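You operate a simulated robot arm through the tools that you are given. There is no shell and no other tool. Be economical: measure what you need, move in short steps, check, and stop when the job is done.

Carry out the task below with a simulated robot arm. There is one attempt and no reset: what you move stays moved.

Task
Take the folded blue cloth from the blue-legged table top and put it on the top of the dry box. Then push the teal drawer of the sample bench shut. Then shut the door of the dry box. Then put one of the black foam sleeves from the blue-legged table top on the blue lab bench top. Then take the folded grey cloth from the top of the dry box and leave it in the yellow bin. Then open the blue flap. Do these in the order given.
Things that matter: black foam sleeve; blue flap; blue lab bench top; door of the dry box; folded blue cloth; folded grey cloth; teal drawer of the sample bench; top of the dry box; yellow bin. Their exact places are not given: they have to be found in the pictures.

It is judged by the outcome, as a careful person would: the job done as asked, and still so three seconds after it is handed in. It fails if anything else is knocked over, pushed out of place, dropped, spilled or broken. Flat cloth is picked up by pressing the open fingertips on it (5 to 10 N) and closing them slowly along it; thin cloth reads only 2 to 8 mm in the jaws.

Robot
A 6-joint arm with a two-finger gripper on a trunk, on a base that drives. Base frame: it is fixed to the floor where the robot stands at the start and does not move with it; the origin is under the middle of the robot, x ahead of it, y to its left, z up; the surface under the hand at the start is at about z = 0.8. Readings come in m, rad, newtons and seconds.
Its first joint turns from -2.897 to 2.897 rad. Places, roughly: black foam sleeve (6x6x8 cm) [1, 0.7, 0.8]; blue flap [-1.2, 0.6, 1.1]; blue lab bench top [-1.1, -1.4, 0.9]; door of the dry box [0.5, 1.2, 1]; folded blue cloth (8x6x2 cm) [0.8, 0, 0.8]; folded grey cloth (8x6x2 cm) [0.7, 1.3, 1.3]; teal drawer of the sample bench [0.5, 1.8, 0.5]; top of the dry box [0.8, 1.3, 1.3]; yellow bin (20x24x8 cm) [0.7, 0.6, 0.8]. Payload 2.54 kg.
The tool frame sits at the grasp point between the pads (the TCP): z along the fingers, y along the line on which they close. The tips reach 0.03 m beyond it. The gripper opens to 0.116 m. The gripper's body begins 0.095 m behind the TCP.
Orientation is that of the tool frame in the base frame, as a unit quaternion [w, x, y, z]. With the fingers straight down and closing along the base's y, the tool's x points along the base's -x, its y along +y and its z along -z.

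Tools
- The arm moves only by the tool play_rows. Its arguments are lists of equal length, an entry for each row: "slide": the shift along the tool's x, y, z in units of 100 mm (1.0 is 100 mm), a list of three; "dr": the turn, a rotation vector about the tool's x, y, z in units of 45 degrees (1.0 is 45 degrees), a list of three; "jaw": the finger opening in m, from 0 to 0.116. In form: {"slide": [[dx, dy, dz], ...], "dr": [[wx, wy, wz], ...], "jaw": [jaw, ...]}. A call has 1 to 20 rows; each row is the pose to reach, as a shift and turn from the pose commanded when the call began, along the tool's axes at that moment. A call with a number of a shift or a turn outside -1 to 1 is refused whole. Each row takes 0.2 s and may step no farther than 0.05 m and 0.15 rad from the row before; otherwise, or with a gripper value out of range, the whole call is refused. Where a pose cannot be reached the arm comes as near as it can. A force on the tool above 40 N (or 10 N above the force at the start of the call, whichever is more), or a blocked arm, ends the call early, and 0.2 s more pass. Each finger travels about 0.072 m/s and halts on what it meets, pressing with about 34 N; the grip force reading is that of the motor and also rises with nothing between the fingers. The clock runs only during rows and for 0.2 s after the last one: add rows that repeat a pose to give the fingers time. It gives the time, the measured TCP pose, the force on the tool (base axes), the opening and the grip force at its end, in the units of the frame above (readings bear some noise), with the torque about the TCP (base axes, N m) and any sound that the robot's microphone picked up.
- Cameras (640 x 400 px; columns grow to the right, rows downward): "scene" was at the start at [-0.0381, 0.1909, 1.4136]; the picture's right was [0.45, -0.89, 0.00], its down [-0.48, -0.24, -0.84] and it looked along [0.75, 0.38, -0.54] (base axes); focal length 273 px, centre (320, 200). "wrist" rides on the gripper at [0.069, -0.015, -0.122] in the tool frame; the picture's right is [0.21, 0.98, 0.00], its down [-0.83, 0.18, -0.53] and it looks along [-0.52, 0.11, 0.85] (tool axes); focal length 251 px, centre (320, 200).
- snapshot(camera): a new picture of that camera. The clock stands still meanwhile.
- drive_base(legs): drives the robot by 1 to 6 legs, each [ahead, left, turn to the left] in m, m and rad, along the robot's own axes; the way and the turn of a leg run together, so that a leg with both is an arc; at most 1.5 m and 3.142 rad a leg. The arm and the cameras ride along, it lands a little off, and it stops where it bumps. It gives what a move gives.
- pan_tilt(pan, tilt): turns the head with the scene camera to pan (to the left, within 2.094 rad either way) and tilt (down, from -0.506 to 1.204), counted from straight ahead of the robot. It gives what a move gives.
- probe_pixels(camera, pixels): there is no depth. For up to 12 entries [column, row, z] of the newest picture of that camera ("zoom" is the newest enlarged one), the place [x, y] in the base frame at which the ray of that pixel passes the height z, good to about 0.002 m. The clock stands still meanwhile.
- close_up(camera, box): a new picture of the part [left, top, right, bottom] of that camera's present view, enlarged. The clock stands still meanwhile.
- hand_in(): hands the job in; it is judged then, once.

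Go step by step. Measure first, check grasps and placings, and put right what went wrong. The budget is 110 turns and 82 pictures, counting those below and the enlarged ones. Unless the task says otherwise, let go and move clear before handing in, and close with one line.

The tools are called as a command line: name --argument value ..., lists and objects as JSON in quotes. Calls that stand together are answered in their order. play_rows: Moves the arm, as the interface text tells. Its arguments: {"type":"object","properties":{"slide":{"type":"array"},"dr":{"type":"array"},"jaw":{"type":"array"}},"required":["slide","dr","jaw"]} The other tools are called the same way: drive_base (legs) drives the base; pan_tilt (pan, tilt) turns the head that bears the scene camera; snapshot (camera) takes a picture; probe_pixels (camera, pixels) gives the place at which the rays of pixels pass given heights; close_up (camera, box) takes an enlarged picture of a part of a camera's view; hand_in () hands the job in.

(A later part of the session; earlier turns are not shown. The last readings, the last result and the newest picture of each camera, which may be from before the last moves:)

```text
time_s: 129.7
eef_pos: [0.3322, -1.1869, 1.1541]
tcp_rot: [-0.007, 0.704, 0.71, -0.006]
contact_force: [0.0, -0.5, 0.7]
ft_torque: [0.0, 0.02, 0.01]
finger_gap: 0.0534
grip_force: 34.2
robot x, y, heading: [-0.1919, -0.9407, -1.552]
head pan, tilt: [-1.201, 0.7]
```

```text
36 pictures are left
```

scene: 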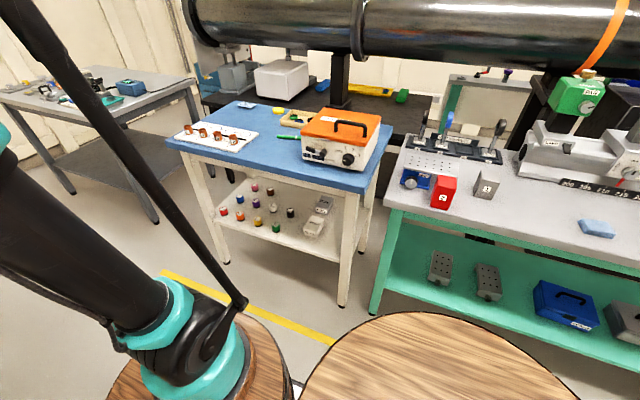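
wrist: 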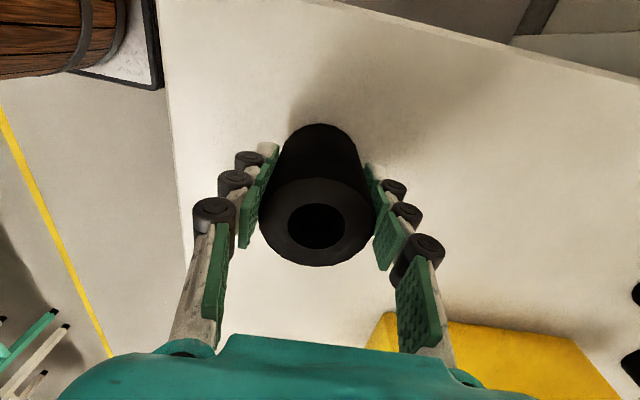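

Clear view of the blue bench. Measuring its corners, leg feet and free region (around (270,160)).

probe_pixels --camera "scene" --pixels '[[342, 304, 0.0], [225, 263, 0.0], [365, 193, 0.9], [365, 193, 0.85], [167, 140, 0.9], [167, 140, 0.85], [235, 103, 0.85], [392, 128, 0.85], [270, 155, 0.85], [255, 143, 0.85], [303, 160, 0.85], [240, 150, 0.85]]'

close_up --camera "scene" --box '[150, 80, 410, 240]'

```text
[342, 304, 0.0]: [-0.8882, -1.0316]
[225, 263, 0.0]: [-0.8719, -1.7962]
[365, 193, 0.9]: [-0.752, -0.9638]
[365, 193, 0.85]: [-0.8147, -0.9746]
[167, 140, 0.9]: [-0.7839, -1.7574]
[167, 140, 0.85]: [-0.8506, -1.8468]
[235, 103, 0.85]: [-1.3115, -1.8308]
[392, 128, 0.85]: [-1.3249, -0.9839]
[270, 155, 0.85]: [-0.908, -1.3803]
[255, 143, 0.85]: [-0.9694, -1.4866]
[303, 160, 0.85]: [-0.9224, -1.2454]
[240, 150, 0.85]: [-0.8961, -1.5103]
```

```text
2.46 times, centred on (280, 160) of scene
```

zoom: 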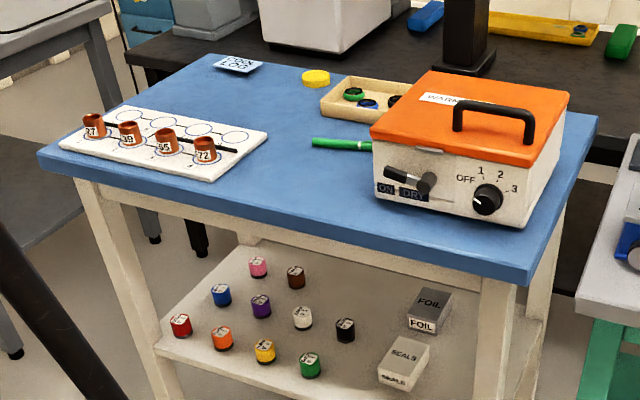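

Bench top z≈0.85, front edge x≈-0.83; a free spot lies near (-0.92,-1.38) between the hex board and the warmer. I'll drive ahead and turn right 180° so the arm faces the bench.

drive_base --legs '[[0.6, -0.06, 0], [0, 0, -1.58], [0, 0, -1.58]]'

snapshot --camera "wrist"

```text
time_s: 140.8
eef_pos: [-0.7553, -1.2539, 1.1542]
tcp_rot: [0.005, -0.691, 0.723, -0.007]
contact_force: [0.4, -0.3, 0.2]
ft_torque: [-0.02, -0.02, -0.01]
finger_gap: 0.0529
grip_force: 33.7
robot x, y, heading: [-0.2456, -1.5257, 1.532]
head pan, tilt: [-1.201, 0.7]
```

```text
34 pictures are left
```

wrist: 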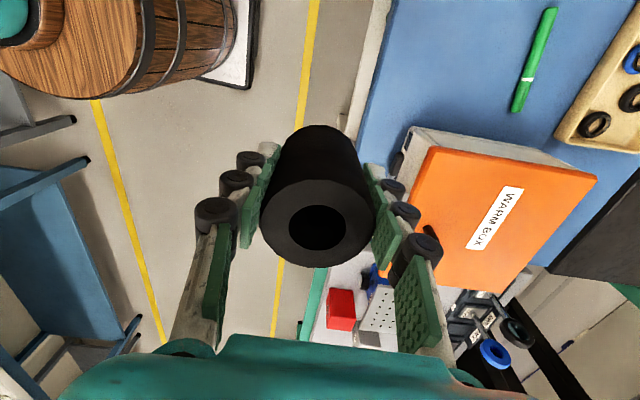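

The warmer is at right; I'll back 0.13 m to line up with the free spot, then extend over it.

drive_base --legs '[[-0.13, 0, 0.03]]'

play_rows --slide '[[0, 0.4, 0], [0, 0.8, 0], [0, 1.0, 0], [0, 1.0, 0]]' --dr '[[0, 0, 0], [0, 0, 0], [0, 0, 0], [0, 0, 0]]' --jaw '[0.04, 0.04, 0.04, 0.04]'

snapshot --camera "wrist"

```text
time_s: 142.1
eef_pos: [-0.7674, -1.3954, 1.1548]
tcp_rot: [0.005, -0.703, 0.711, -0.008]
contact_force: [0.0, -0.7, -0.5]
ft_torque: [-0.01, 0.02, 0.01]
finger_gap: 0.0532
grip_force: 34.4
robot x, y, heading: [-0.2505, -1.6511, 1.562]
head pan, tilt: [-1.201, 0.7]
```

```text
time_s: 143.1
eef_pos: [-0.8646, -1.3941, 1.1527]
tcp_rot: [0.005, -0.702, 0.712, -0.007]
contact_force: [0.2, 0.2, -0.1]
ft_torque: [-0.03, -0.01, 0.03]
finger_gap: 0.0533
grip_force: 34.0
robot x, y, heading: [-0.2483, -1.6544, 1.562]
head pan, tilt: [-1.201, 0.7]
```

```text
33 pictures are left
```

wrist: 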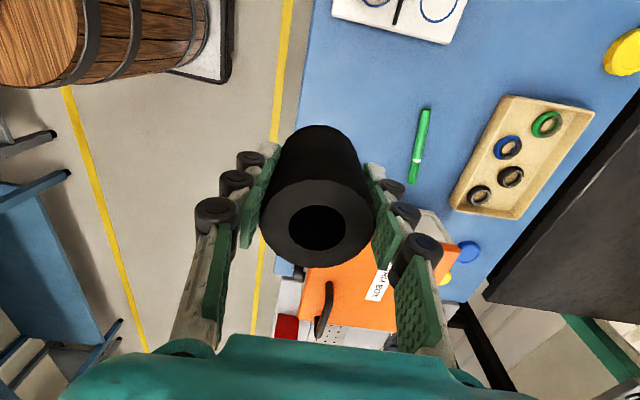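

Checking landmark positions around the landing spot.

probe_pixels --camera "wrist" --pixels '[[312, 30, 0.855], [300, 90, 0.855], [415, 182, 0.855], [424, 110, 0.855], [335, 14, 0.86], [445, 42, 0.86], [400, 235, 0.9], [320, 265, 0.95], [278, 268, 0.855]]'

```text
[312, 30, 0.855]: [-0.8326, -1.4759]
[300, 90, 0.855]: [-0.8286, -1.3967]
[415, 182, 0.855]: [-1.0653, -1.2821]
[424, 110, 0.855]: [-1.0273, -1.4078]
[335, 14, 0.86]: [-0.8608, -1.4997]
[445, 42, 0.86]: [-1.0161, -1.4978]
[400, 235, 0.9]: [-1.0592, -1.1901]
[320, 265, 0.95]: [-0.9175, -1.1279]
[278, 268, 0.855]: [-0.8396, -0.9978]
```

Landing spot (-0.917,-1.39) is clear. Moving in and lowering.

play_rows --slide '[[0, 0.3, 0], [0, 0.53, 0.1], [0, 0.53, 0.5], [0, 0.53, 1.0], [0, 0.53, 1.0]]' --dr '[[0, 0, 0], [0, 0, 0], [0, 0, 0], [0, 0, 0], [0, 0, 0]]' --jaw '[0.04, 0.04, 0.04, 0.04, 0.04]'

play_rows --slide '[[0, 0, 0.4], [0, 0, 0.8], [0, 0, 1.0], [0, 0, 1.0]]' --dr '[[0, 0, 0], [0, 0, 0], [0, 0, 0], [0, 0, 0]]' --jaw '[0.04, 0.04, 0.04, 0.04]'

play_rows --slide '[[0, 0, 0.1], [0, 0, 0.2], [0, 0, 0.26], [0, 0, 0.32], [0, 0, 0.38], [0, 0, 0.44], [0, 0, 0.5], [0, 0, 0.56]]' --dr '[[0, 0, 0], [0, 0, 0], [0, 0, 0], [0, 0, 0], [0, 0, 0], [0, 0, 0], [0, 0, 0], [0, 0, 0]]' --jaw '[0.04, 0.04, 0.04, 0.04, 0.04, 0.04, 0.04, 0.04]'

```text
time_s: 144.3
eef_pos: [-0.9157, -1.3951, 1.0503]
tcp_rot: [0.005, -0.702, 0.713, -0.007]
contact_force: [0.3, -0.7, 0.3]
ft_torque: [0.01, 0.0, 0.02]
finger_gap: 0.0533
grip_force: 34.4
robot x, y, heading: [-0.249, -1.6521, 1.57]
head pan, tilt: [-1.201, 0.7]
```

```text
time_s: 145.3
eef_pos: [-0.9157, -1.3935, 0.9491]
tcp_rot: [0.004, -0.702, 0.712, -0.007]
contact_force: [-0.2, 0.7, 0.0]
ft_torque: [-0.02, 0.0, 0.0]
finger_gap: 0.0533
grip_force: 33.9
robot x, y, heading: [-0.2492, -1.6552, 1.56]
head pan, tilt: [-1.201, 0.7]
```

```text
time_s: 146.7
eef_pos: [-0.9145, -1.3954, 0.9115]
tcp_rot: [0.005, -0.702, 0.712, -0.006]
contact_force: [2.1, -1.4, 18.8]
ft_torque: [-0.01, 0.05, -0.02]
finger_gap: 0.0534
grip_force: 34.1
robot x, y, heading: [-0.2465, -1.6553, 1.562]
head pan, tilt: [-1.201, 0.7]
stopped in row 6: the force on the tool passed its limit at 48 N (the readings are from after the stop); the commanded pose is now the measured one
```

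Contact with the bench (z 0.9115). Releasing and rising straight up.

play_rows --slide '[[0, 0, -0.01], [0, 0, -0.01], [0, 0, -0.01], [0, 0, -0.01], [0, 0, -0.01], [0, 0, -0.01]]' --dr '[[0, 0, 0], [0, 0, 0], [0, 0, 0], [0, 0, 0], [0, 0, 0], [0, 0, 0]]' --jaw '[0.055, 0.06, 0.07, 0.08, 0.095, 0.095]'

play_rows --slide '[[0, 0, -0.2], [0, 0, -0.5], [0, 0, -0.9], [0, 0, -1.0], [0, 0, -1.0]]' --dr '[[0, 0, 0], [0, 0, 0], [0, 0, 0], [0, 0, 0], [0, 0, 0]]' --jaw '[0.095, 0.095, 0.095, 0.095, 0.095]'

play_rows --slide '[[0, 0, -0.4], [0, 0, -0.8], [0, -0.3, -1.0], [0, -0.7, -1.0], [0, -1.0, -1.0], [0, -1.0, -1.0]]' --dr '[[0, 0, 0], [0, 0, 0], [0, 0, 0], [0, 0, 0], [0, 0, 0], [0, 0, 0]]' --jaw '[0.095, 0.095, 0.095, 0.095, 0.095, 0.095]'

snapshot --camera "wrist"

```text
time_s: 148.1
eef_pos: [-0.9155, -1.3945, 0.9119]
tcp_rot: [0.004, -0.702, 0.712, -0.006]
contact_force: [0.1, 0.6, -0.4]
ft_torque: [0.01, -0.05, -0.01]
finger_gap: 0.0948
grip_force: 0.1
robot x, y, heading: [-0.2498, -1.6551, 1.567]
head pan, tilt: [-1.201, 0.7]
```

```text
time_s: 149.3
eef_pos: [-0.9183, -1.3952, 1.0113]
tcp_rot: [0.005, -0.702, 0.712, -0.006]
contact_force: [-0.1, -0.3, 0.3]
ft_torque: [-0.01, 0.0, 0.03]
finger_gap: 0.095
grip_force: 0.0
robot x, y, heading: [-0.2456, -1.6551, 1.567]
head pan, tilt: [-1.201, 0.7]
```

```text
time_s: 150.7
eef_pos: [-0.8214, -1.3964, 1.1133]
tcp_rot: [0.005, -0.703, 0.712, -0.007]
contact_force: [0.3, -0.2, -0.6]
ft_torque: [0.03, 0.02, 0.03]
finger_gap: 0.0948
grip_force: 0.0
robot x, y, heading: [-0.2483, -1.6554, 1.565]
head pan, tilt: [-1.201, 0.7]
```

```text
32 pictures are left
```

wrist: 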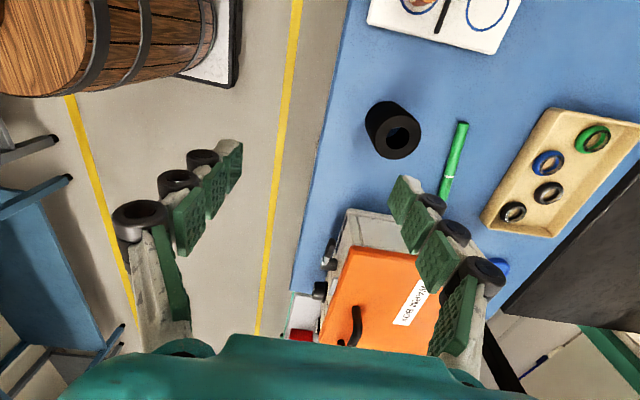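

The sleeve stands on the blue bench top. Now raising and pulling the hand in over the aisle for the drive to the dry box.

play_rows --slide '[[-0.25, -0.22, -0.21], [-0.5, -0.45, -0.42], [-0.75, -0.67, -0.63], [-1.0, -0.9, -0.85], [-1.0, -0.9, -0.85]]' --dr '[[0, 0, 0], [0, 0, 0], [0, 0, 0], [0, 0, 0], [0, 0, 0]]' --jaw '[0.095, 0.095, 0.095, 0.095, 0.095]'

play_rows --slide '[[-0.25, -0.22, -0.21], [-0.5, -0.45, -0.42], [-0.75, -0.67, -0.63], [-1.0, -0.9, -0.85], [-1.0, -0.9, -0.85]]' --dr '[[0, 0, 0], [0, 0, 0], [0, 0, 0], [0, 0, 0], [0, 0, 0]]' --jaw '[0.095, 0.095, 0.095, 0.095, 0.095]'

play_rows --slide '[[-0.25, -0.22, -0.21], [-0.5, -0.45, -0.42], [-0.75, -0.67, -0.63], [-1.0, -0.9, -0.85], [-1.0, -0.9, -0.85]]' --dr '[[0, 0, 0], [0, 0, 0], [0, 0, 0], [0, 0, 0], [0, 0, 0]]' --jaw '[0.095, 0.095, 0.095, 0.095, 0.095]'

pan_tilt --pan 0.3 --tilt 0.6

snapshot --camera "scene"

```text
time_s: 151.9
eef_pos: [-0.7311, -1.2967, 1.1986]
tcp_rot: [0.006, -0.702, 0.712, -0.006]
contact_force: [0.3, -0.9, -0.1]
ft_torque: [-0.01, -0.03, 0.0]
finger_gap: 0.095
grip_force: 0.1
robot x, y, heading: [-0.2477, -1.6576, 1.562]
head pan, tilt: [-1.201, 0.7]
```

```text
time_s: 153.1
eef_pos: [-0.6419, -1.1956, 1.2845]
tcp_rot: [0.005, -0.703, 0.711, -0.007]
contact_force: [-0.2, -0.8, -1.1]
ft_torque: [0.0, -0.01, 0.0]
finger_gap: 0.095
grip_force: 0.1
robot x, y, heading: [-0.2453, -1.6564, 1.567]
head pan, tilt: [-1.201, 0.7]
```

```text
time_s: 154.3
eef_pos: [-0.5506, -1.1004, 1.373]
tcp_rot: [0.005, -0.702, 0.712, -0.007]
contact_force: [-0.4, 0.8, -0.7]
ft_torque: [0.01, 0.0, -0.03]
finger_gap: 0.095
grip_force: 0.1
robot x, y, heading: [-0.2472, -1.6526, 1.565]
head pan, tilt: [-1.201, 0.7]
```

```text
time_s: 155.9
eef_pos: [-0.5512, -1.1003, 1.375]
tcp_rot: [0.005, -0.702, 0.712, -0.006]
contact_force: [0.0, -0.3, -0.1]
ft_torque: [-0.01, 0.0, -0.03]
finger_gap: 0.095
grip_force: 0.0
robot x, y, heading: [-0.2512, -1.6548, 1.566]
head pan, tilt: [0.3, 0.6]
```

```text
31 pictures are left
```

scene: 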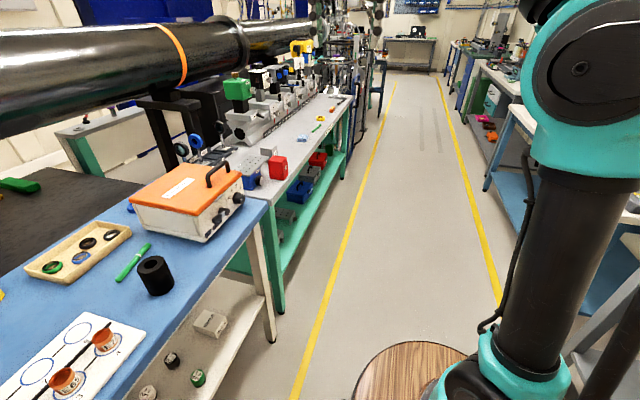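

Sleeve is standing upright at (155,275). Driving back up the aisle to y≈0.96, then turning to face the dry box.

drive_base --legs '[[1.31, -0.05, 0], [1.31, -0.05, 0], [0, 0, -1.57], [0.13, 0, 0]]'

snapshot --camera "wrist"

```text
time_s: 173.5
eef_pos: [0.5671, 1.2703, 1.3731]
tcp_rot: [-0.003, 0.015, 1.0, -0.008]
contact_force: [-0.1, -0.1, -0.9]
ft_torque: [-0.01, 0.02, -0.01]
finger_gap: 0.0948
grip_force: 0.0
robot x, y, heading: [0.0124, 0.9753, -0.024]
head pan, tilt: [0.3, 0.6]
stopped in leg 4: the robot was blocked; the commanded pose is now the measured one
```

```text
30 pictures are left
```

wrist: 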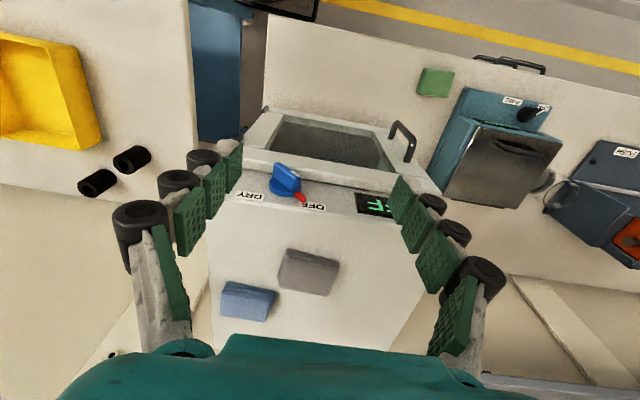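

The base lightly bumped at x=0.012 (platform reaching the leg); I'll back off 2 cm. Grey cloth is at wrist (308,272).

drive_base --legs '[[-0.02, 0, 0.02]]'

close_up --camera "wrist" --box '[180, 200, 400, 338]'

pan_tilt --pan 0.2 --tilt 0.9

snapshot --camera "scene"

```text
time_s: 174.3
eef_pos: [0.5401, 1.2814, 1.3741]
tcp_rot: [-0.002, 0.004, 1.0, -0.008]
contact_force: [0.2, 0.3, 0.6]
ft_torque: [-0.01, 0.0, -0.03]
finger_gap: 0.0949
grip_force: 0.0
robot x, y, heading: [-0.0119, 0.9768, -0.004]
head pan, tilt: [0.3, 0.6]
```

```text
2.90 times, centred on (290, 269) of wrist
```

zoom: 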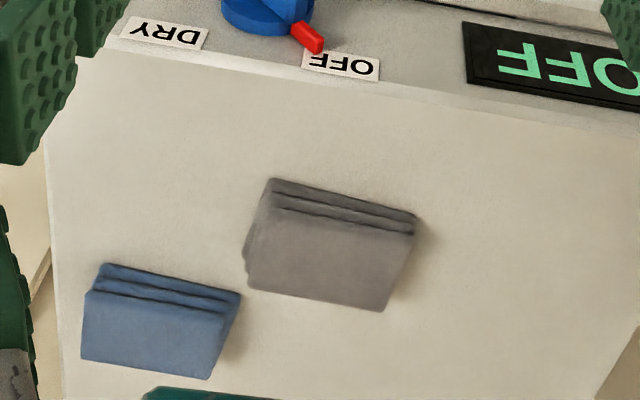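

```text
time_s: 175.1
eef_pos: [0.5404, 1.2821, 1.3731]
tcp_rot: [-0.001, 0.004, 1.0, -0.008]
contact_force: [0.5, 0.6, 0.0]
ft_torque: [-0.02, -0.01, 0.0]
finger_gap: 0.095
grip_force: 0.0
robot x, y, heading: [-0.0108, 0.9727, -0.001]
head pan, tilt: [0.201, 0.901]
```

```text
28 pictures are left
```

scene: 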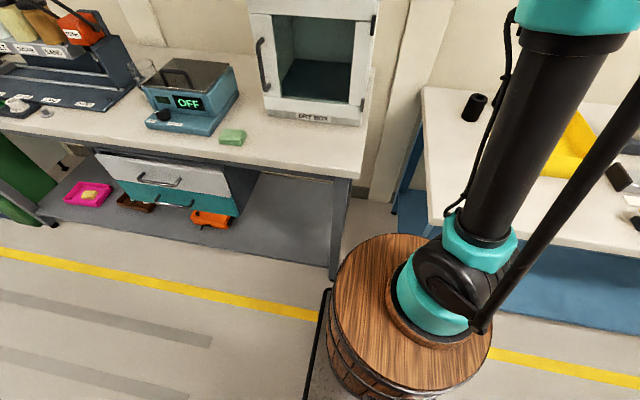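

Nothing disturbed; drawer and door remain shut. Measuring the grey cloth's top corners in the zoom.

probe_pixels --camera "zoom" --pixels '[[280, 207, 1.283], [412, 234, 1.283], [385, 312, 1.283], [247, 287, 1.283], [272, 180, 1.263], [415, 215, 1.263], [105, 265, 1.263], [240, 293, 1.27], [208, 379, 1.283]]'

```text
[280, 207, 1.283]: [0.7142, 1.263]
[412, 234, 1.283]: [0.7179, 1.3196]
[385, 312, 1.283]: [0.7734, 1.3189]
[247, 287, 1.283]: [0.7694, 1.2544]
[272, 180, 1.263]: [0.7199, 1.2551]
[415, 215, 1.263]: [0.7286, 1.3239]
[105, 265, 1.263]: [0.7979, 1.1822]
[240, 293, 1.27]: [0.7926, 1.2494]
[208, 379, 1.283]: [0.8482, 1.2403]
```

Grey cloth centre ≈(0.745,1.287), about 0.068 m along y. Moving above it, then lowering to z≈1.299 with jaw 0.09.

play_rows --slide '[[-0.33, 0, 0], [-0.66, 0, 0], [-1.0, 0, 0], [-1.0, 0, 0]]' --dr '[[0, 0, 0.1], [0, 0, 0.1], [0, 0, 0.1], [0, 0, 0.1]]' --jaw '[0.092, 0.092, 0.092, 0.092]'

play_rows --slide '[[-0.33, 0, 0.1], [-0.66, 0, 0.2], [-1.0, 0, 0.3], [-1.0, 0, 0.3]]' --dr '[[0, 0, 0], [0, 0, 0], [0, 0, 0], [0, 0, 0]]' --jaw '[0.092, 0.092, 0.092, 0.092]'

snapshot --camera "wrist"

```text
time_s: 176.1
eef_pos: [0.6426, 1.2797, 1.3728]
tcp_rot: [-0.002, 0.043, 0.999, -0.008]
contact_force: [0.0, -0.1, 1.2]
ft_torque: [0.02, -0.02, 0.0]
finger_gap: 0.0921
grip_force: 0.0
robot x, y, heading: [-0.013, 0.9754, -0.007]
head pan, tilt: [0.201, 0.901]
```

```text
time_s: 177.1
eef_pos: [0.7368, 1.2693, 1.3389]
tcp_rot: [-0.001, 0.044, 0.999, -0.008]
contact_force: [-0.5, 0.2, -0.6]
ft_torque: [0.01, 0.0, 0.0]
finger_gap: 0.0918
grip_force: 0.1
out of reach, approached as far as the arm can: row 3, 4
robot x, y, heading: [-0.0102, 0.9773, -0.001]
head pan, tilt: [0.201, 0.901]
```

```text
27 pictures are left
```

wrist: 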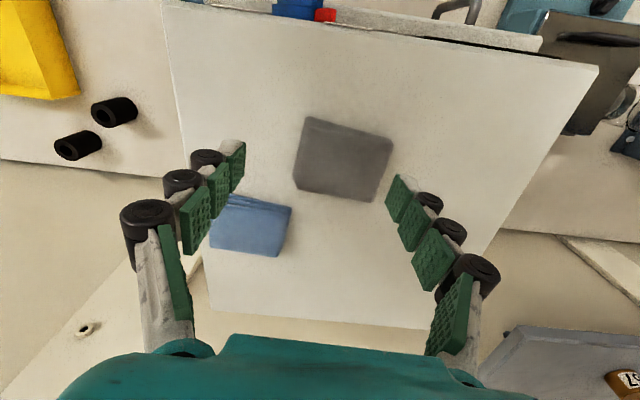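

probe_pixels --camera "wrist" --pixels '[[310, 121, 1.283], [393, 141, 1.283], [375, 203, 1.283], [296, 186, 1.283], [225, 205, 1.283], [291, 208, 1.283]]'

```text
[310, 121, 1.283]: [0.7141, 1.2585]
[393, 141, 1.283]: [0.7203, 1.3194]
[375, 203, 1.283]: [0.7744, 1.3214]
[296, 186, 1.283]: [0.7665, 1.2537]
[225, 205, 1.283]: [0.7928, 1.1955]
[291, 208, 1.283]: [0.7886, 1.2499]
```

Small correction (+0.019 in y, +0.007 in x), then down 0.04 and close.

play_rows --slide '[[-0.05, 0.19, 0.0], [-0.06, 0.2, 0.1], [-0.06, 0.2, 0.2], [-0.06, 0.2, 0.3], [-0.06, 0.2, 0.39], [-0.06, 0.2, 0.39]]' --dr '[[0, 0, 0], [0, 0, 0], [0, 0, 0], [0, 0, 0], [0, 0, 0], [0, 0, 0]]' --jaw '[0.092, 0.092, 0.092, 0.092, 0.092, 0.092]'

snapshot --camera "wrist"

```text
time_s: 178.5
eef_pos: [0.744, 1.288, 1.2991]
tcp_rot: [-0.001, 0.044, 0.999, -0.008]
contact_force: [0.3, 0.1, 0.1]
ft_torque: [0.04, 0.03, -0.01]
finger_gap: 0.0921
grip_force: 0.1
out of reach, approached as far as the arm can: row 1
robot x, y, heading: [-0.0118, 0.9771, -0.005]
head pan, tilt: [0.201, 0.901]
```

```text
26 pictures are left
```

wrist: 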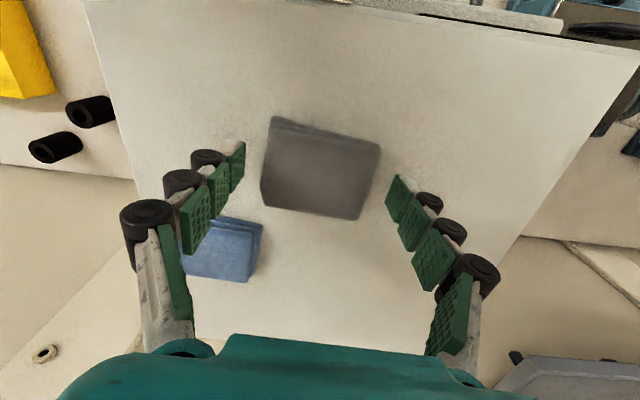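

Fingers straddle the grey cloth and clear the blue one. Closing, then lifting a little and drawing back.

play_rows --slide '[[0, 0, 0], [0, 0, 0], [0, 0, 0], [0, 0, 0], [0, 0, 0], [0, 0, 0], [0, 0, 0]]' --dr '[[0, 0, 0], [0, 0, 0], [0, 0, 0], [0, 0, 0], [0, 0, 0], [0, 0, 0], [0, 0, 0]]' --jaw '[0.08, 0.07, 0.06, 0.05, 0.03, 0.02, 0.02]'

play_rows --slide '[[0, 0, -0.15], [0.1, 0, -0.3], [0.4, 0, -0.4], [0.7, 0, -0.5], [1.0, 0, -0.6], [1.0, 0, -0.6]]' --dr '[[0, 0, 0], [0, 0, 0], [0, 0, 0], [0, 0, 0], [0, 0, 0], [0, 0, 0]]' --jaw '[0.02, 0.02, 0.02, 0.02, 0.02, 0.02]'

snapshot --camera "wrist"

```text
time_s: 180.1
eef_pos: [0.7436, 1.2891, 1.2997]
tcp_rot: [-0.001, 0.044, 0.999, -0.008]
contact_force: [0.6, -1.1, 8.9]
ft_torque: [0.0, 0.01, 0.0]
finger_gap: 0.0685
grip_force: 34.0
robot x, y, heading: [-0.0113, 0.9783, -0.003]
head pan, tilt: [0.201, 0.901]
```

```text
time_s: 181.5
eef_pos: [0.653, 1.304, 1.3694]
tcp_rot: [-0.002, 0.044, 0.999, -0.008]
contact_force: [0.0, -0.5, -1.0]
ft_torque: [0.0, 0.01, 0.0]
finger_gap: 0.0686
grip_force: 33.7
out of reach, approached as far as the arm can: row 4, 5, 6
robot x, y, heading: [-0.0178, 0.9775, -0.007]
head pan, tilt: [0.201, 0.901]
```

```text
25 pictures are left
```

wrist: 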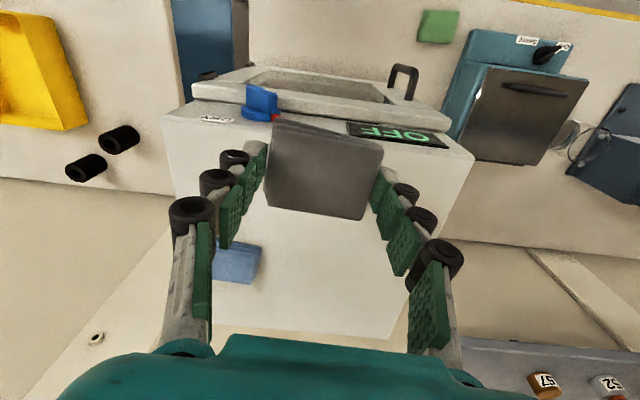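

Grey cloth held, blue undisturbed. Driving right 0.70 m to bring it over the yellow bin.

drive_base --legs '[[0, -0.7, 0]]'

play_rows --slide '[[0, 0, 0.4], [0, 0, 0.8], [0, 0, 1.0], [0, 0, 1.0]]' --dr '[[0, 0, 0], [0, 0, 0], [0, 0, 0], [0, 0, 0]]' --jaw '[0.02, 0.02, 0.02, 0.02]'

snapshot --camera "wrist"

```text
time_s: 185.3
eef_pos: [0.6495, 0.6019, 1.3698]
tcp_rot: [-0.002, 0.048, 0.999, -0.009]
contact_force: [0.8, 0.0, 0.5]
ft_torque: [0.02, 0.02, -0.01]
finger_gap: 0.0685
grip_force: 34.3
robot x, y, heading: [-0.0159, 0.2769, -0.013]
head pan, tilt: [0.201, 0.901]
```

```text
time_s: 186.3
eef_pos: [0.688, 0.6341, 1.3138]
tcp_rot: [-0.002, 0.047, 0.999, -0.009]
contact_force: [0.6, 0.6, 0.0]
ft_torque: [-0.03, 0.03, -0.03]
finger_gap: 0.0686
grip_force: 33.9
out of reach, approached as far as the arm can: row 1, 2, 3, 4
robot x, y, heading: [-0.0211, 0.2791, -0.012]
head pan, tilt: [0.201, 0.901]
```

```text
24 pictures are left
```

wrist: 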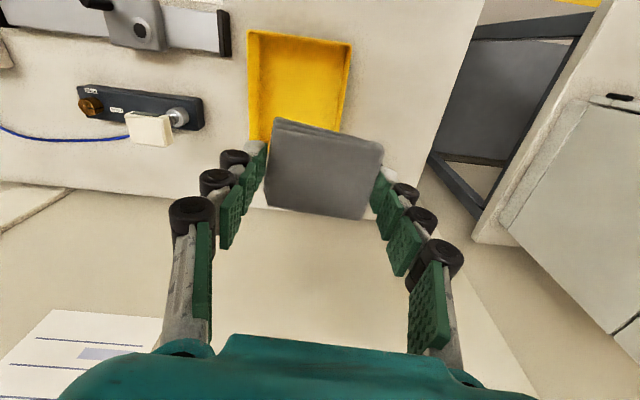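

Measuring the bin rim: near corners (248,31), (351,44).

probe_pixels --camera "wrist" --pixels '[[248, 31, 0.88], [351, 44, 0.88], [250, 140, 0.88], [341, 130, 0.88], [259, 205, 0.8]]'

pan_tilt --pan 0.35 --tilt 0.7

snapshot --camera "scene"

```text
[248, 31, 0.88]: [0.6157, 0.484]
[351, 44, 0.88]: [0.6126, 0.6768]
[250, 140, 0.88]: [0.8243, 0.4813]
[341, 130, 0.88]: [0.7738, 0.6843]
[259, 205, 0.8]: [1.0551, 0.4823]
```

```text
time_s: 187.0
eef_pos: [0.6884, 0.6335, 1.3152]
tcp_rot: [-0.002, 0.048, 0.999, -0.008]
contact_force: [0.3, 0.3, -0.8]
ft_torque: [0.02, 0.0, 0.0]
finger_gap: 0.0685
grip_force: 33.9
robot x, y, heading: [-0.0168, 0.2804, -0.01]
head pan, tilt: [0.351, 0.7]
```

```text
23 pictures are left
```

scene: 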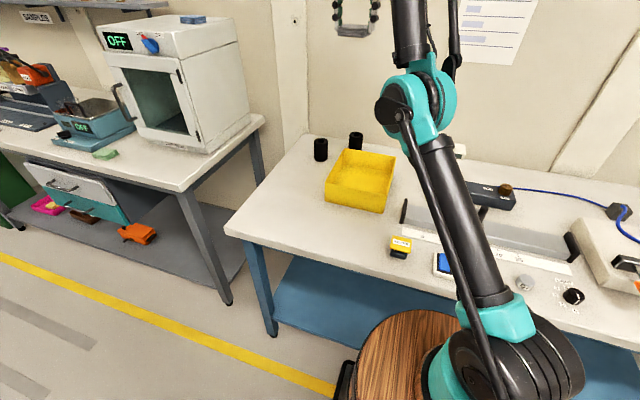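

The bin spans x 0.614–0.854, y 0.484–0.68; centre (0.735, 0.582). Lowering another step to see where the arm goes.

play_rows --slide '[[-0.2, -0.1, 0.2], [-0.4, -0.1, 0.4], [-0.5, -0.1, 0.7], [-0.5, -0.1, 1.0], [-0.5, -0.1, 1.0]]' --dr '[[0, 0, 0], [0, 0, 0], [0, 0, 0], [0, 0, 0], [0, 0, 0]]' --jaw '[0.02, 0.02, 0.02, 0.02, 0.02]'

```text
time_s: 188.2
eef_pos: [0.7578, 0.6292, 1.226]
tcp_rot: [-0.002, 0.049, 0.999, -0.008]
contact_force: [1.0, 0.1, 0.0]
ft_torque: [0.0, 0.01, -0.04]
finger_gap: 0.0681
grip_force: 33.5
out of reach, approached as far as the arm can: row 1, 2, 3, 4, 5
robot x, y, heading: [-0.022, 0.2796, -0.014]
head pan, tilt: [0.351, 0.7]
```

play_rows --slide '[[0.1, -0.2, 0.3], [0.19, -0.4, 0.6], [0.19, -0.49, 0.9], [0.19, -0.49, 1.0], [0.19, -0.49, 1.0]]' --dr '[[0, 0, 0], [0, 0, 0], [0, 0, 0], [0, 0, 0], [0, 0, 0]]' --jaw '[0.02, 0.02, 0.02, 0.02, 0.02]'

snapshot --camera "wrist"

```text
time_s: 189.4
eef_pos: [0.7951, 0.6214, 1.1481]
tcp_rot: [-0.002, 0.048, 0.999, -0.008]
contact_force: [-0.2, 0.4, 0.5]
ft_torque: [0.0, -0.04, 0.01]
finger_gap: 0.0686
grip_force: 34.6
out of reach, approached as far as the arm can: row 1, 2, 3, 4, 5
robot x, y, heading: [-0.0198, 0.2755, -0.013]
head pan, tilt: [0.351, 0.7]
```

```text
22 pictures are left
```

wrist: 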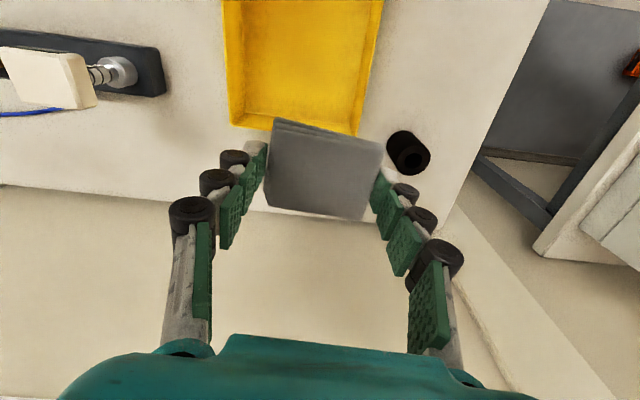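

The hand drifted outward along the reach boundary; pulling it back toward the bin centre.

play_rows --slide '[[0.3, -0.1, 0], [0.6, -0.2, 0], [0.9, -0.3, 0], [1.0, -0.3, 0], [1.0, -0.3, 0]]' --dr '[[0, 0, 0], [0, 0, 0], [0, 0, 0], [0, 0, 0], [0, 0, 0]]' --jaw '[0.02, 0.02, 0.02, 0.02, 0.02]'

```text
time_s: 190.6
eef_pos: [0.7672, 0.6489, 1.1762]
tcp_rot: [-0.002, 0.048, 0.999, -0.009]
contact_force: [-0.6, -0.6, -0.3]
ft_torque: [0.02, -0.02, 0.01]
finger_gap: 0.0685
grip_force: 34.2
out of reach, approached as far as the arm can: row 1, 2, 3, 4, 5
robot x, y, heading: [-0.018, 0.2837, -0.012]
head pan, tilt: [0.351, 0.7]
```

The arm is stuck fully stretched. I'll shift the base 0.06 m right (which re-bases the command and fixes y), then draw in slowly.

drive_base --legs '[[0, -0.06, 0]]'

play_rows --slide '[[0.05, 0, 0.05], [0.1, 0, 0.1], [0.15, 0, 0.15], [0.2, 0, 0.2], [0.25, 0, 0.25], [0.3, 0, 0.3], [0.3, 0, 0.3]]' --dr '[[0, 0, 0], [0, 0, 0], [0, 0, 0], [0, 0, 0], [0, 0, 0], [0, 0, 0], [0, 0, 0]]' --jaw '[0.02, 0.02, 0.02, 0.02, 0.02, 0.02, 0.02]'

```text
time_s: 191.6
eef_pos: [0.7662, 0.5877, 1.1768]
tcp_rot: [-0.002, 0.048, 0.999, -0.009]
contact_force: [0.4, 0.3, -0.2]
ft_torque: [-0.02, -0.02, 0.02]
finger_gap: 0.0682
grip_force: 33.9
robot x, y, heading: [-0.0212, 0.2187, -0.013]
head pan, tilt: [0.351, 0.7]
```

```text
time_s: 193.2
eef_pos: [0.761, 0.6077, 1.1555]
tcp_rot: [-0.004, 0.049, 0.999, -0.01]
contact_force: [-0.7, -0.3, -0.7]
ft_torque: [-0.03, 0.0, 0.0]
finger_gap: 0.0685
grip_force: 33.4
out of reach, approached as far as the arm can: row 1, 2, 3, 4, 5, 6, 7
robot x, y, heading: [-0.0161, 0.2233, -0.009]
head pan, tilt: [0.351, 0.7]
```

It's coming slightly inside the boundary. Continuing gently down.

play_rows --slide '[[0, 0, 0.1], [0, 0, 0.2], [0, 0, 0.3], [0, 0, 0.4], [0, 0, 0.5], [0, 0, 0.6], [0, 0, 0.7], [0, 0, 0.8], [0, 0, 0.8], [0, 0, 0.8]]' --dr '[[0, 0, 0], [0, 0, 0], [0, 0, 0], [0, 0, 0], [0, 0, 0], [0, 0, 0], [0, 0, 0], [0, 0, 0], [0, 0, 0], [0, 0, 0]]' --jaw '[0.02, 0.02, 0.02, 0.02, 0.02, 0.02, 0.02, 0.02, 0.02, 0.02]'

snapshot --camera "scene"

```text
time_s: 195.4
eef_pos: [0.7687, 0.6143, 1.0919]
tcp_rot: [-0.003, 0.049, 0.999, -0.01]
contact_force: [0.0, 0.6, -0.3]
ft_torque: [0.0, -0.02, -0.01]
finger_gap: 0.0682
grip_force: 33.9
out of reach, approached as far as the arm can: row 1, 2, 3, 4, 5, 6, 7, 8, 9, 10
robot x, y, heading: [-0.0201, 0.2198, -0.017]
head pan, tilt: [0.351, 0.7]
```

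```text
21 pictures are left
```

scene: 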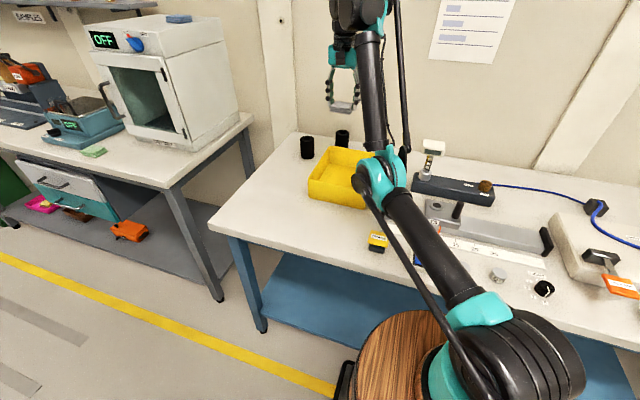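

The arm has flipped to an elbow-down posture at its elbow limit. I'll stretch it just past full reach and bring it back so it can re-bend the other way, keeping well above everything.

play_rows --slide '[[-0.2, 0.15, -0.1], [-0.4, 0.3, -0.2], [-0.6, 0.45, -0.3], [-0.8, 0.6, -0.4], [-0.95, 0.7, -0.5], [-0.95, 0.7, -0.5], [-0.8, 0.6, -0.45], [-0.6, 0.45, -0.4], [-0.45, 0.35, -0.35], [-0.3, 0.25, -0.3], [-0.2, 0.15, -0.3], [-0.1, 0.1, -0.3], [-0.1, 0.1, -0.3]]' --dr '[[0, 0, 0], [0, 0, 0], [0, 0, 0], [0, 0, 0], [0, 0, 0], [0, 0, 0], [0, 0, 0], [0, 0, 0], [0, 0, 0], [0, 0, 0], [0, 0, 0], [0, 0, 0], [0, 0, 0]]' --jaw '[0.02, 0.02, 0.02, 0.02, 0.02, 0.02, 0.02, 0.02, 0.02, 0.02, 0.02, 0.02, 0.02]'

snapshot --camera "scene"

```text
time_s: 198.2
eef_pos: [0.7789, 0.6233, 1.1219]
tcp_rot: [-0.002, 0.048, 0.999, -0.009]
contact_force: [0.7, -0.7, 0.2]
ft_torque: [0.02, 0.04, 0.03]
finger_gap: 0.0684
grip_force: 33.9
out of reach, approached as far as the arm can: row 4, 5, 6, 7
robot x, y, heading: [-0.0171, 0.2186, -0.013]
head pan, tilt: [0.351, 0.7]
```

```text
20 pictures are left
```

scene: 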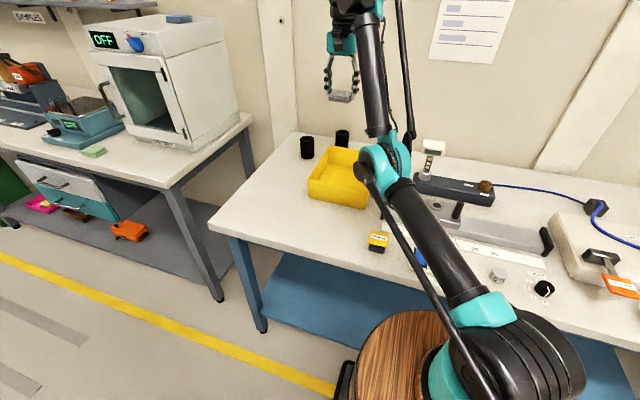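

The command now matches the hand. Testing a small move inward/down to see whether the elbow re-bent upward.

play_rows --slide '[[0.1, -0.05, 0.1], [0.2, -0.1, 0.2], [0.3, -0.15, 0.3], [0.4, -0.2, 0.3], [0.5, -0.25, 0.3], [0.5, -0.25, 0.3]]' --dr '[[0, 0, 0], [0, 0, 0], [0, 0, 0], [0, 0, 0], [0, 0, 0], [0, 0, 0]]' --jaw '[0.02, 0.02, 0.02, 0.02, 0.02, 0.02]'

```text
time_s: 199.6
eef_pos: [0.7585, 0.6282, 1.0929]
tcp_rot: [-0.003, 0.049, 0.999, -0.009]
contact_force: [0.0, -0.2, 0.6]
ft_torque: [0.02, -0.03, 0.0]
finger_gap: 0.0684
grip_force: 33.6
out of reach, approached as far as the arm can: row 2, 3, 4, 5, 6
robot x, y, heading: [-0.0163, 0.2223, -0.013]
head pan, tilt: [0.351, 0.7]
```

Still elbow-down. Earlier it flipped back when drawn inward at height, so I'll go up and inward, then come down again.

play_rows --slide '[[0.1, 0, -0.3], [0.2, 0, -0.6], [0.3, 0, -0.9], [0.35, 0, -1.0], [0.35, 0, -1.0]]' --dr '[[0, 0, 0], [0, 0, 0], [0, 0, 0], [0, 0, 0], [0, 0, 0]]' --jaw '[0.02, 0.02, 0.02, 0.02, 0.02]'

play_rows --slide '[[0.1, -0.1, -0.3], [0.2, -0.2, -0.6], [0.3, -0.25, -0.9], [0.4, -0.3, -1.0], [0.5, -0.35, -1.0]]' --dr '[[0, 0, 0], [0, 0, 0], [0, 0, 0], [0, 0, 0], [0, 0, 0]]' --jaw '[0.02, 0.02, 0.02, 0.02, 0.02]'

play_rows --slide '[[0.2, -0.1, -0.3], [0.4, -0.2, -0.5], [0.6, -0.3, -0.7], [0.8, -0.4, -0.7], [1.0, -0.5, -0.7], [1.0, -0.5, -0.7]]' --dr '[[0, 0, 0], [0, 0, 0], [0, 0, 0], [0, 0, 0], [0, 0, 0], [0, 0, 0]]' --jaw '[0.02, 0.02, 0.02, 0.02, 0.02, 0.02]'

```text
time_s: 200.8
eef_pos: [0.724, 0.6327, 1.1944]
tcp_rot: [-0.002, 0.05, 0.999, -0.008]
contact_force: [-0.8, 0.2, -0.7]
ft_torque: [-0.02, -0.03, 0.01]
finger_gap: 0.0681
grip_force: 34.3
robot x, y, heading: [-0.0194, 0.2202, -0.012]
head pan, tilt: [0.351, 0.7]
```

```text
time_s: 202.0
eef_pos: [0.6743, 0.6071, 1.2959]
tcp_rot: [-0.003, 0.049, 0.999, -0.009]
contact_force: [0.3, 0.6, -0.3]
ft_torque: [0.0, 0.02, -0.02]
finger_gap: 0.0683
grip_force: 34.0
out of reach, approached as far as the arm can: row 5
robot x, y, heading: [-0.015, 0.2146, -0.015]
head pan, tilt: [0.351, 0.7]
```

```text
time_s: 203.4
eef_pos: [0.5807, 0.5818, 1.3892]
tcp_rot: [-0.003, 0.047, 0.999, -0.009]
contact_force: [-0.1, -0.2, -0.6]
ft_torque: [-0.01, 0.0, -0.02]
finger_gap: 0.0682
grip_force: 34.0
out of reach, approached as far as the arm can: row 4, 5, 6
robot x, y, heading: [-0.0179, 0.2198, -0.016]
head pan, tilt: [0.351, 0.7]
```

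Continuing inward at this height until the posture flips.

play_rows --slide '[[0.2, -0.1, 0], [0.4, -0.2, 0], [0.6, -0.3, 0], [0.8, -0.4, 0], [1.0, -0.5, 0], [1.0, -0.5, 0]]' --dr '[[0, 0, 0], [0, 0, 0], [0, 0, 0], [0, 0, 0], [0, 0, 0], [0, 0, 0]]' --jaw '[0.02, 0.02, 0.02, 0.02, 0.02, 0.02]'

snapshot --camera "scene"

```text
time_s: 204.8
eef_pos: [0.4785, 0.5422, 1.3905]
tcp_rot: [-0.002, 0.048, 0.999, -0.009]
contact_force: [0.1, 0.7, -0.3]
ft_torque: [-0.01, 0.09, 0.01]
finger_gap: 0.0682
grip_force: 34.4
out of reach, approached as far as the arm can: row 1, 2, 3
robot x, y, heading: [-0.0191, 0.2238, -0.01]
head pan, tilt: [0.351, 0.7]
```

```text
19 pictures are left
```

scene: 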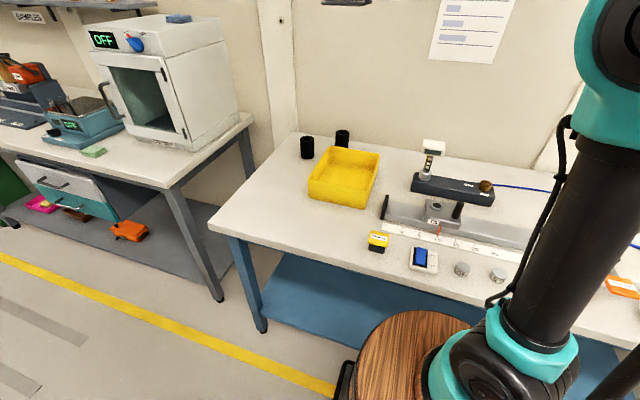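

Flipped back to elbow-up with the cloth still held. Shifting base left 0.06 and descending diagonally toward the bin.

drive_base --legs '[[0, 0.06, 0]]'

play_rows --slide '[[-0.1, 0, 0.3], [-0.2, 0, 0.6], [-0.4, 0, 0.9], [-0.5, 0, 1.0], [-0.5, 0, 1.0]]' --dr '[[0, 0, 0], [0, 0, 0], [0, 0, 0], [0, 0, 0], [0, 0, 0]]' --jaw '[0.02, 0.02, 0.02, 0.02, 0.02]'

play_rows --slide '[[-0.2, 0, 0.3], [-0.4, 0, 0.6], [-0.6, 0, 0.9], [-0.7, 0, 1.0], [-0.7, 0, 1.0]]' --dr '[[0, 0, 0], [0, 0, 0], [0, 0, 0], [0, 0, 0], [0, 0, 0]]' --jaw '[0.02, 0.02, 0.02, 0.02, 0.02]'

play_rows --slide '[[-0.2, 0, 0.3], [-0.4, 0, 0.6], [-0.6, 0, 0.9], [-0.7, 0, 1.0], [-0.7, 0, 1.0]]' --dr '[[0, 0, 0], [0, 0, 0], [0, 0, 0], [0, 0, 0], [0, 0, 0]]' --jaw '[0.02, 0.02, 0.02, 0.02, 0.02]'

snapshot --camera "wrist"

```text
time_s: 205.8
eef_pos: [0.4783, 0.603, 1.3908]
tcp_rot: [-0.002, 0.049, 0.999, -0.009]
contact_force: [-0.2, 0.4, 0.2]
ft_torque: [0.0, 0.02, 0.01]
finger_gap: 0.0684
grip_force: 34.0
robot x, y, heading: [-0.0196, 0.2809, -0.016]
head pan, tilt: [0.351, 0.7]
```

```text
time_s: 207.0
eef_pos: [0.5279, 0.5944, 1.2891]
tcp_rot: [-0.002, 0.048, 0.999, -0.008]
contact_force: [-1.0, -0.3, -0.4]
ft_torque: [0.03, 0.01, -0.01]
finger_gap: 0.0685
grip_force: 34.1
robot x, y, heading: [-0.0148, 0.2851, -0.014]
head pan, tilt: [0.351, 0.7]
```

```text
time_s: 208.2
eef_pos: [0.5956, 0.5872, 1.1899]
tcp_rot: [-0.004, 0.048, 0.999, -0.009]
contact_force: [-0.3, 0.4, -0.8]
ft_torque: [-0.02, -0.04, 0.02]
finger_gap: 0.0687
grip_force: 33.7
robot x, y, heading: [-0.0179, 0.2798, -0.009]
head pan, tilt: [0.351, 0.7]
```

```text
time_s: 209.4
eef_pos: [0.6672, 0.5784, 1.0893]
tcp_rot: [-0.001, 0.048, 0.999, -0.009]
contact_force: [-0.7, 0.2, -0.6]
ft_torque: [0.03, 0.02, 0.01]
finger_gap: 0.0682
grip_force: 34.2
robot x, y, heading: [-0.0174, 0.2811, -0.014]
head pan, tilt: [0.351, 0.7]
```

```text
18 pictures are left
```

wrist: 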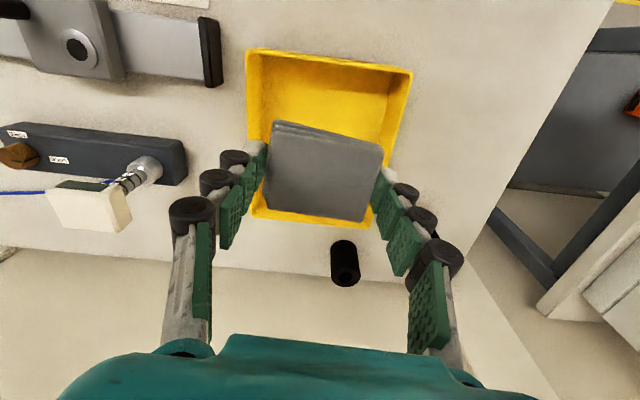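

Over the bin. Moving forward 0.065 and lowering into it.

play_rows --slide '[[-0.3, 0.05, 0.1], [-0.65, 0.1, 0.3], [-0.65, 0.1, 0.7], [-0.65, 0.1, 1.0], [-0.65, 0.1, 1.0]]' --dr '[[0, 0, 0], [0, 0, 0], [0, 0, 0], [0, 0, 0], [0, 0, 0]]' --jaw '[0.02, 0.02, 0.02, 0.02, 0.02]'

snapshot --camera "wrist"

```text
time_s: 210.6
eef_pos: [0.7314, 0.5797, 0.9896]
tcp_rot: [-0.002, 0.048, 0.999, -0.009]
contact_force: [0.0, 0.0, 0.3]
ft_torque: [-0.03, -0.01, 0.03]
finger_gap: 0.0684
grip_force: 34.1
robot x, y, heading: [-0.0148, 0.2799, -0.016]
head pan, tilt: [0.351, 0.7]
```

```text
17 pictures are left
```

wrist: 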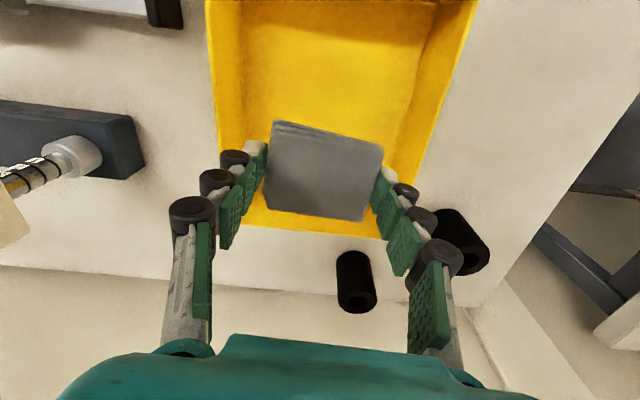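

probe_pixels --camera "wrist" --pixels '[[208, 60, 0.88], [468, 60, 0.88], [300, 228, 0.88], [380, 238, 0.88]]'

play_rows --slide '[[0, 0, 0.2], [0, 0, 0.4], [0, 0, 0.6], [0, 0, 0.8], [0, 0, 1.0], [0, 0, 1.0]]' --dr '[[0, 0, 0], [0, 0, 0], [0, 0, 0], [0, 0, 0], [0, 0, 0], [0, 0, 0]]' --jaw '[0.02, 0.02, 0.02, 0.02, 0.02, 0.02]'

play_rows --slide '[[0, 0, 0.06], [0, 0, 0.12], [0, 0, 0.18], [0, 0, 0.24], [0, 0, 0.3], [0, 0, 0.36], [0, 0, 0.42]]' --dr '[[0, 0, 0], [0, 0, 0], [0, 0, 0], [0, 0, 0], [0, 0, 0], [0, 0, 0], [0, 0, 0]]' --jaw '[0.02, 0.02, 0.02, 0.02, 0.02, 0.02, 0.02]'

```text
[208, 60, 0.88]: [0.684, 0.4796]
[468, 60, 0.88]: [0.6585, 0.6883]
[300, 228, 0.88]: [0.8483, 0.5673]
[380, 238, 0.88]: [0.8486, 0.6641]
```

```text
time_s: 212.0
eef_pos: [0.7312, 0.5782, 0.8888]
tcp_rot: [-0.002, 0.049, 0.999, -0.009]
contact_force: [0.2, 0.3, 0.6]
ft_torque: [0.0, 0.01, 0.03]
finger_gap: 0.0685
grip_force: 33.8
robot x, y, heading: [-0.0168, 0.2792, -0.008]
head pan, tilt: [0.351, 0.7]
```

```text
time_s: 213.6
eef_pos: [0.7321, 0.5785, 0.8479]
tcp_rot: [-0.002, 0.049, 0.999, -0.009]
contact_force: [-1.0, 0.0, -0.4]
ft_torque: [0.02, -0.05, 0.02]
finger_gap: 0.0685
grip_force: 34.2
robot x, y, heading: [-0.0191, 0.2817, -0.018]
head pan, tilt: [0.351, 0.7]
```

Cloth is about at the bin floor (TCP 0.848). Releasing and rising straight out.

play_rows --slide '[[0, 0, 0], [0, 0, 0], [0, 0, 0], [0, 0, 0], [0, 0, 0]]' --dr '[[0, 0, 0], [0, 0, 0], [0, 0, 0], [0, 0, 0], [0, 0, 0]]' --jaw '[0.07, 0.08, 0.09, 0.095, 0.095]'

play_rows --slide '[[0, 0, -0.2], [0, 0, -0.5], [0, 0, -0.8], [0, 0, -1.0], [0, 0, -1.0]]' --dr '[[0, 0, 0], [0, 0, 0], [0, 0, 0], [0, 0, 0], [0, 0, 0]]' --jaw '[0.095, 0.095, 0.095, 0.095, 0.095]'

play_rows --slide '[[0.33, 0, -0.33], [0.66, 0, -0.66], [1.0, 0, -1.0], [1.0, 0, -1.0]]' --dr '[[0, 0, 0], [0, 0, 0], [0, 0, 0], [0, 0, 0]]' --jaw '[0.095, 0.095, 0.095, 0.095]'

play_rows --slide '[[0.33, 0, -0.33], [0.66, 0, -0.66], [1.0, 0, -1.0], [1.0, 0, -1.0]]' --dr '[[0, 0, 0], [0, 0, 0], [0, 0, 0], [0, 0, 0]]' --jaw '[0.06, 0.03, 0.0, 0.0]'

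snapshot --camera "wrist"

```text
time_s: 214.8
eef_pos: [0.7326, 0.5776, 0.8482]
tcp_rot: [-0.002, 0.048, 0.999, -0.009]
contact_force: [-0.2, -0.9, -0.1]
ft_torque: [0.01, 0.01, 0.03]
finger_gap: 0.0948
grip_force: 0.0
robot x, y, heading: [-0.0199, 0.2807, -0.01]
head pan, tilt: [0.351, 0.7]
```

```text
time_s: 216.0
eef_pos: [0.732, 0.581, 0.9488]
tcp_rot: [-0.002, 0.049, 0.999, -0.009]
contact_force: [0.1, 0.1, 0.7]
ft_torque: [-0.03, 0.01, 0.0]
finger_gap: 0.0951
grip_force: 0.1
robot x, y, heading: [-0.0211, 0.2801, -0.012]
head pan, tilt: [0.351, 0.7]
```

```text
time_s: 217.0
eef_pos: [0.6294, 0.591, 1.0489]
tcp_rot: [-0.002, 0.049, 0.999, -0.009]
contact_force: [0.9, 1.1, -0.4]
ft_torque: [-0.01, 0.0, 0.01]
finger_gap: 0.0951
grip_force: 0.1
robot x, y, heading: [-0.0191, 0.2842, -0.01]
head pan, tilt: [0.351, 0.7]
```

```text
time_s: 218.0
eef_pos: [0.5325, 0.6018, 1.1502]
tcp_rot: [-0.002, 0.049, 0.999, -0.009]
contact_force: [-0.3, -0.1, 0.2]
ft_torque: [-0.05, -0.02, -0.02]
finger_gap: 0.0
grip_force: 26.4
robot x, y, heading: [-0.0142, 0.2805, -0.015]
head pan, tilt: [0.351, 0.7]
```

```text
16 pictures are left
```

wrist: 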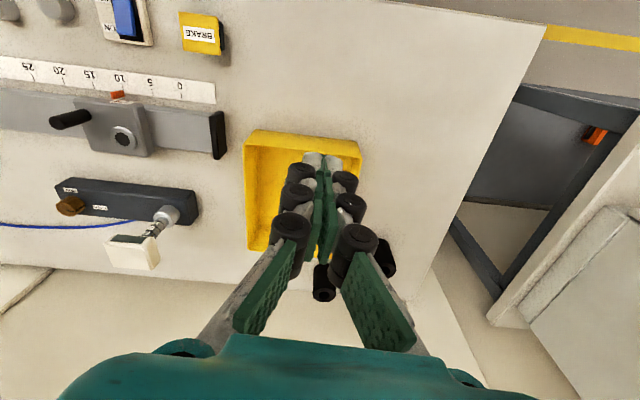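

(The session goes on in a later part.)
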